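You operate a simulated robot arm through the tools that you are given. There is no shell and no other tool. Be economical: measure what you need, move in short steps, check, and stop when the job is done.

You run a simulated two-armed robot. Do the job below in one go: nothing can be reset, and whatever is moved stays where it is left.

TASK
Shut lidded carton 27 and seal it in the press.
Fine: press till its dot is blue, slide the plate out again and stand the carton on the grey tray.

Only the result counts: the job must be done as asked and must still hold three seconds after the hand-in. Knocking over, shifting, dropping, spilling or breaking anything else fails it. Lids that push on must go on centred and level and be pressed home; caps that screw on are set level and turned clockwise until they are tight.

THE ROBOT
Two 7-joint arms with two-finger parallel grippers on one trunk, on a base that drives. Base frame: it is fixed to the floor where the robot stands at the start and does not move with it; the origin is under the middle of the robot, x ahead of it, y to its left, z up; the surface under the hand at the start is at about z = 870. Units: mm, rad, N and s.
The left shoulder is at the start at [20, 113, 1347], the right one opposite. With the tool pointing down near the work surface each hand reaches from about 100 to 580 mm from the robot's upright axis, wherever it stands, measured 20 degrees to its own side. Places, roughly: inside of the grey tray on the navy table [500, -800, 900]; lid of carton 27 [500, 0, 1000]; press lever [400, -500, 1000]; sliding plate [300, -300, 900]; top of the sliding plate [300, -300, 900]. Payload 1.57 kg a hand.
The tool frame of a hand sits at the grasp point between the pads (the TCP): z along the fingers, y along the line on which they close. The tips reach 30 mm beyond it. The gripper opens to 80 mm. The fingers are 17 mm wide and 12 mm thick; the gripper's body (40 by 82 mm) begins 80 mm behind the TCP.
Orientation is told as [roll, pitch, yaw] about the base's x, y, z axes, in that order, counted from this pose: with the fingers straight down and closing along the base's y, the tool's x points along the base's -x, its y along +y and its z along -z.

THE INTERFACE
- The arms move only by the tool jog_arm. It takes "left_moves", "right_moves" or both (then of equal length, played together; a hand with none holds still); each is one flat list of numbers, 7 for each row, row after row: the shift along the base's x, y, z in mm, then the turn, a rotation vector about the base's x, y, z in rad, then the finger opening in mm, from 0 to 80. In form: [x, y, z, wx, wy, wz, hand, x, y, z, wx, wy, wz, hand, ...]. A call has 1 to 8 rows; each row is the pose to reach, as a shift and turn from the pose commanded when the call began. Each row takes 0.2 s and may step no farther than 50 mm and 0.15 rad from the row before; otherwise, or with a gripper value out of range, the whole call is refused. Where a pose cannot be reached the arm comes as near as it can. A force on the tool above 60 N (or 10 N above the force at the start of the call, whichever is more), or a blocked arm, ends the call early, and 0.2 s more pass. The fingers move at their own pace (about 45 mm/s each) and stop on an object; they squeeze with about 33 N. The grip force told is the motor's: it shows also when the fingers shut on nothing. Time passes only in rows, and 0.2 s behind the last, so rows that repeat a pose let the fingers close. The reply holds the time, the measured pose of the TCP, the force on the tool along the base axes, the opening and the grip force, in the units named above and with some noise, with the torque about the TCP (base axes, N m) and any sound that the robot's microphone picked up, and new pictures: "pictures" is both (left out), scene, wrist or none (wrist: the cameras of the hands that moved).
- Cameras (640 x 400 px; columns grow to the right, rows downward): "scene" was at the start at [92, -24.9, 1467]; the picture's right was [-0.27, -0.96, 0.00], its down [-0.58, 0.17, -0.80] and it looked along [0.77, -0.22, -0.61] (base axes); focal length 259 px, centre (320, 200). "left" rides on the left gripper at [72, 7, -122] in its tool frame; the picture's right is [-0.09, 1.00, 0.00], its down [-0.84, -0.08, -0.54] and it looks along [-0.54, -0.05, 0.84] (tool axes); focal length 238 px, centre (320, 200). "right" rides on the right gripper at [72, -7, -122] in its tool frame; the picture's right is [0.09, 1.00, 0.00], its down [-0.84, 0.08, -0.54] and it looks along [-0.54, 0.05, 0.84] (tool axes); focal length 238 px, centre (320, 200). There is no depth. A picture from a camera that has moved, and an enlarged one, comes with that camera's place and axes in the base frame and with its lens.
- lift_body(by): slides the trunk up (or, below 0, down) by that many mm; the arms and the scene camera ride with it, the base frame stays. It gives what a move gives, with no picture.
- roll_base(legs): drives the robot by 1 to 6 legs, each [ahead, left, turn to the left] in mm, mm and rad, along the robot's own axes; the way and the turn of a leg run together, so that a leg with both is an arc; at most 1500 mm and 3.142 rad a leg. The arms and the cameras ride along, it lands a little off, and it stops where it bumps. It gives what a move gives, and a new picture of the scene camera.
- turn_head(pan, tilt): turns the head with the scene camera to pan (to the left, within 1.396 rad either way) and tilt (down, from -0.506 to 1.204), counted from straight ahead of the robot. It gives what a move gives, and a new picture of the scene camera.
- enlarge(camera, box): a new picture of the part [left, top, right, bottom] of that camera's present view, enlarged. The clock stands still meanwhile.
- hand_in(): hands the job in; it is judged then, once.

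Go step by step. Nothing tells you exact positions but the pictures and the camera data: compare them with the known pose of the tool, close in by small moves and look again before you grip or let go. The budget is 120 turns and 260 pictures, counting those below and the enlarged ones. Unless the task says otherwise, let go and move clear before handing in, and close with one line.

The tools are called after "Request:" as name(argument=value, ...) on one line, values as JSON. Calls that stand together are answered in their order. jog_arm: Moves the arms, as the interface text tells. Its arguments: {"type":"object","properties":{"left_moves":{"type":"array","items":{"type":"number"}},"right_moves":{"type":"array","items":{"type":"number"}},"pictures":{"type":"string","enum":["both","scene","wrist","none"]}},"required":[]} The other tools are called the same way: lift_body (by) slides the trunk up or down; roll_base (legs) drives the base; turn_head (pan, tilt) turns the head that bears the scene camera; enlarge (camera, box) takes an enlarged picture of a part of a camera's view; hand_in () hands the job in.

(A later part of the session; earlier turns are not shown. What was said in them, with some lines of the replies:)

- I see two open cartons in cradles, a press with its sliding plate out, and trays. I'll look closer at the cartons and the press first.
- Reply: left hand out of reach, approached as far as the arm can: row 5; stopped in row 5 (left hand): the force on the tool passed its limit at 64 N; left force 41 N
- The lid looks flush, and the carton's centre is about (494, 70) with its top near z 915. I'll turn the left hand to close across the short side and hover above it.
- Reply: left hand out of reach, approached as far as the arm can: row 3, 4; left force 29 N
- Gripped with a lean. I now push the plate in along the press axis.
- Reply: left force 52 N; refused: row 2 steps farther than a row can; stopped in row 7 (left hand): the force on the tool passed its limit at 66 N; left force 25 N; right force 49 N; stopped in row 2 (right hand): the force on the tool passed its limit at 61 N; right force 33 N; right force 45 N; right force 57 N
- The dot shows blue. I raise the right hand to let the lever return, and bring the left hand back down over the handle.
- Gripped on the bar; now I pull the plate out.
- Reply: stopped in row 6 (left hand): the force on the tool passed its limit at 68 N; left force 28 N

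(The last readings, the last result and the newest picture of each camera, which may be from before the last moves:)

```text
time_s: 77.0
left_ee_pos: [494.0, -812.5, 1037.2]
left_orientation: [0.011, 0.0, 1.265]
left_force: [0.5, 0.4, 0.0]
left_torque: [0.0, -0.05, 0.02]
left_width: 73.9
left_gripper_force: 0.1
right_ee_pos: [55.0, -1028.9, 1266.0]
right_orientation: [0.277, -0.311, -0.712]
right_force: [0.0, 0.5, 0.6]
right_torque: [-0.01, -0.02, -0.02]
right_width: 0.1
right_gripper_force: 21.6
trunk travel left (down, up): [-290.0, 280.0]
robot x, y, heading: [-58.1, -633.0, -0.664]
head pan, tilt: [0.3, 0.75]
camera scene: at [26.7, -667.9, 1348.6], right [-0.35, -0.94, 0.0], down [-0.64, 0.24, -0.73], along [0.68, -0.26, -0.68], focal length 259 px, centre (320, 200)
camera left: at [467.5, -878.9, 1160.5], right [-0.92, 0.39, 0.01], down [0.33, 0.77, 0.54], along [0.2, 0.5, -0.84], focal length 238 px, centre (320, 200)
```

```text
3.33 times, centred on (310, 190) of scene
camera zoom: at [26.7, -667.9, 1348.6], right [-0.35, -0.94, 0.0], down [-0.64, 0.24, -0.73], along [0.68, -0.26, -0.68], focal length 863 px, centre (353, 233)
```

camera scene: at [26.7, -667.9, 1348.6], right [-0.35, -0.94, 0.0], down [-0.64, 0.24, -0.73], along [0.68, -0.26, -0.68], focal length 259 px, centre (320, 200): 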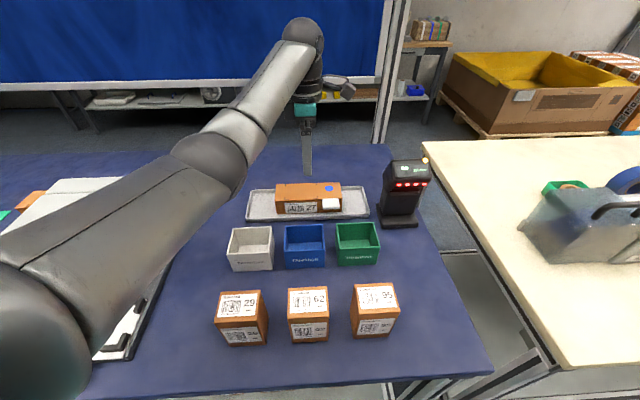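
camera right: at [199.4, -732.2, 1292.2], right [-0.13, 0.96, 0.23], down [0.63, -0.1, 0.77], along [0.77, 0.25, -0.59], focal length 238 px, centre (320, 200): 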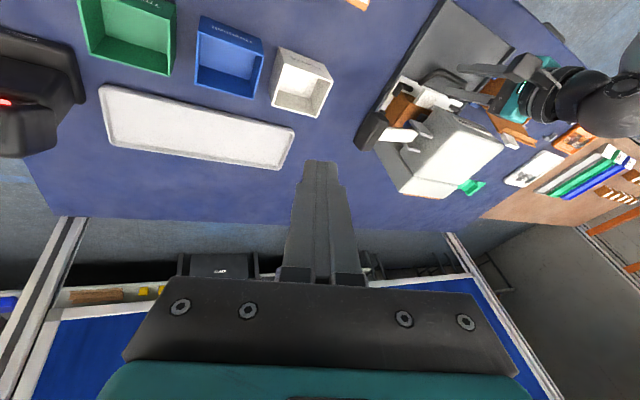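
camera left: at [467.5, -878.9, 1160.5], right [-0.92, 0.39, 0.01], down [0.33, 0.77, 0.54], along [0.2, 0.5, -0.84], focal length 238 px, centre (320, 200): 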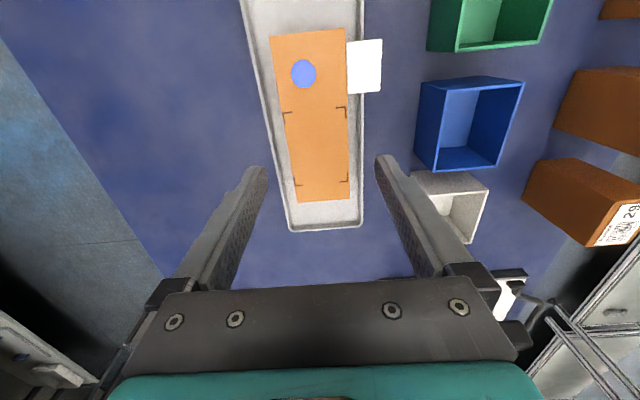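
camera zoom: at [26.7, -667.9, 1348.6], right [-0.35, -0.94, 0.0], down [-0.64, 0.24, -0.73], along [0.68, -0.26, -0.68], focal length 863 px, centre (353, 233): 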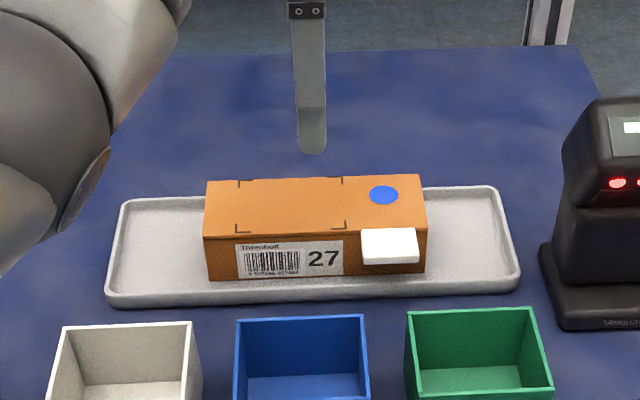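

Request:
jog_arm(left_moves=[0, 0, 40, 0, 0, 0, 74, -10, 4, 80, 0, 0, 0, 74, -30, 10, 110, 0, 0, 0, 74], pictures="none")

Request:
turn_head(pan=0.95, tilt=0.85)

```text
time_s: 77.8
left_ee_pos: [469.1, -802.6, 1150.5]
left_orientation: [0.01, -0.001, 1.266]
left_force: [0.3, -0.6, -0.1]
left_torque: [0.0, 0.0, 0.01]
left_width: 73.8
left_gripper_force: 0.0
right_ee_pos: [53.7, -1030.0, 1265.7]
right_orientation: [0.28, -0.311, -0.713]
right_force: [0.6, 0.8, -0.1]
right_torque: [-0.01, 0.01, 0.0]
right_width: 0.3
right_gripper_force: 21.5
trunk travel left (down, up): [-290.0, 280.0]
robot x, y, heading: [-59.3, -630.6, -0.664]
head pan, tilt: [0.3, 0.75]
```

```text
time_s: 78.8
left_ee_pos: [468.7, -804.3, 1150.8]
left_orientation: [0.012, -0.002, 1.267]
left_force: [-0.5, 0.1, 0.2]
left_torque: [0.0, 0.0, -0.02]
left_width: 73.8
left_gripper_force: 0.1
right_ee_pos: [56.1, -1028.4, 1265.5]
right_orientation: [0.279, -0.309, -0.712]
right_force: [-0.4, 0.0, 0.0]
right_torque: [-0.03, 0.02, -0.02]
right_width: 0.3
right_gripper_force: 21.2
trunk travel left (down, up): [-290.0, 280.0]
robot x, y, heading: [-57.7, -630.3, -0.663]
head pan, tilt: [0.949, 0.85]
camera scene: at [24.0, -617.2, 1340.5], right [0.28, -0.96, 0.0], down [-0.72, -0.21, -0.66], along [0.63, 0.19, -0.75], focal length 259 px, centre (320, 200)
```

scene: 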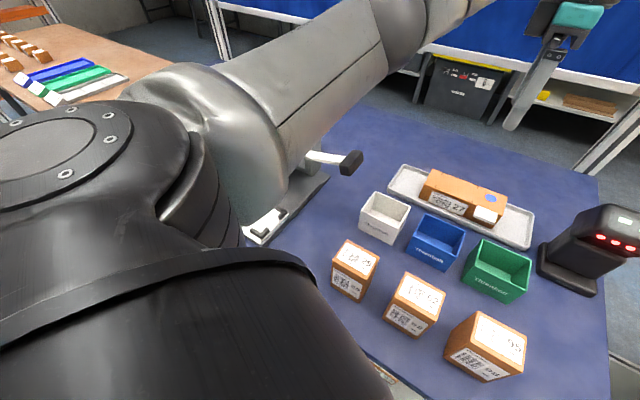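

Carton 27 stands closed on the grey tray with its dot blue. The plate is out and both hands are clear, so I'm handing in.

Request:
hand_in()

```text
The job is handed in.
```

Carton 27 was shut and pressed until its dot turned blue. I slid the plate back out and stood the carton on the grey tray. While picking the carton up from the plate, a fingertip pressed its top edge at about 68 N. I saw no damage, and the lid still looked flush.
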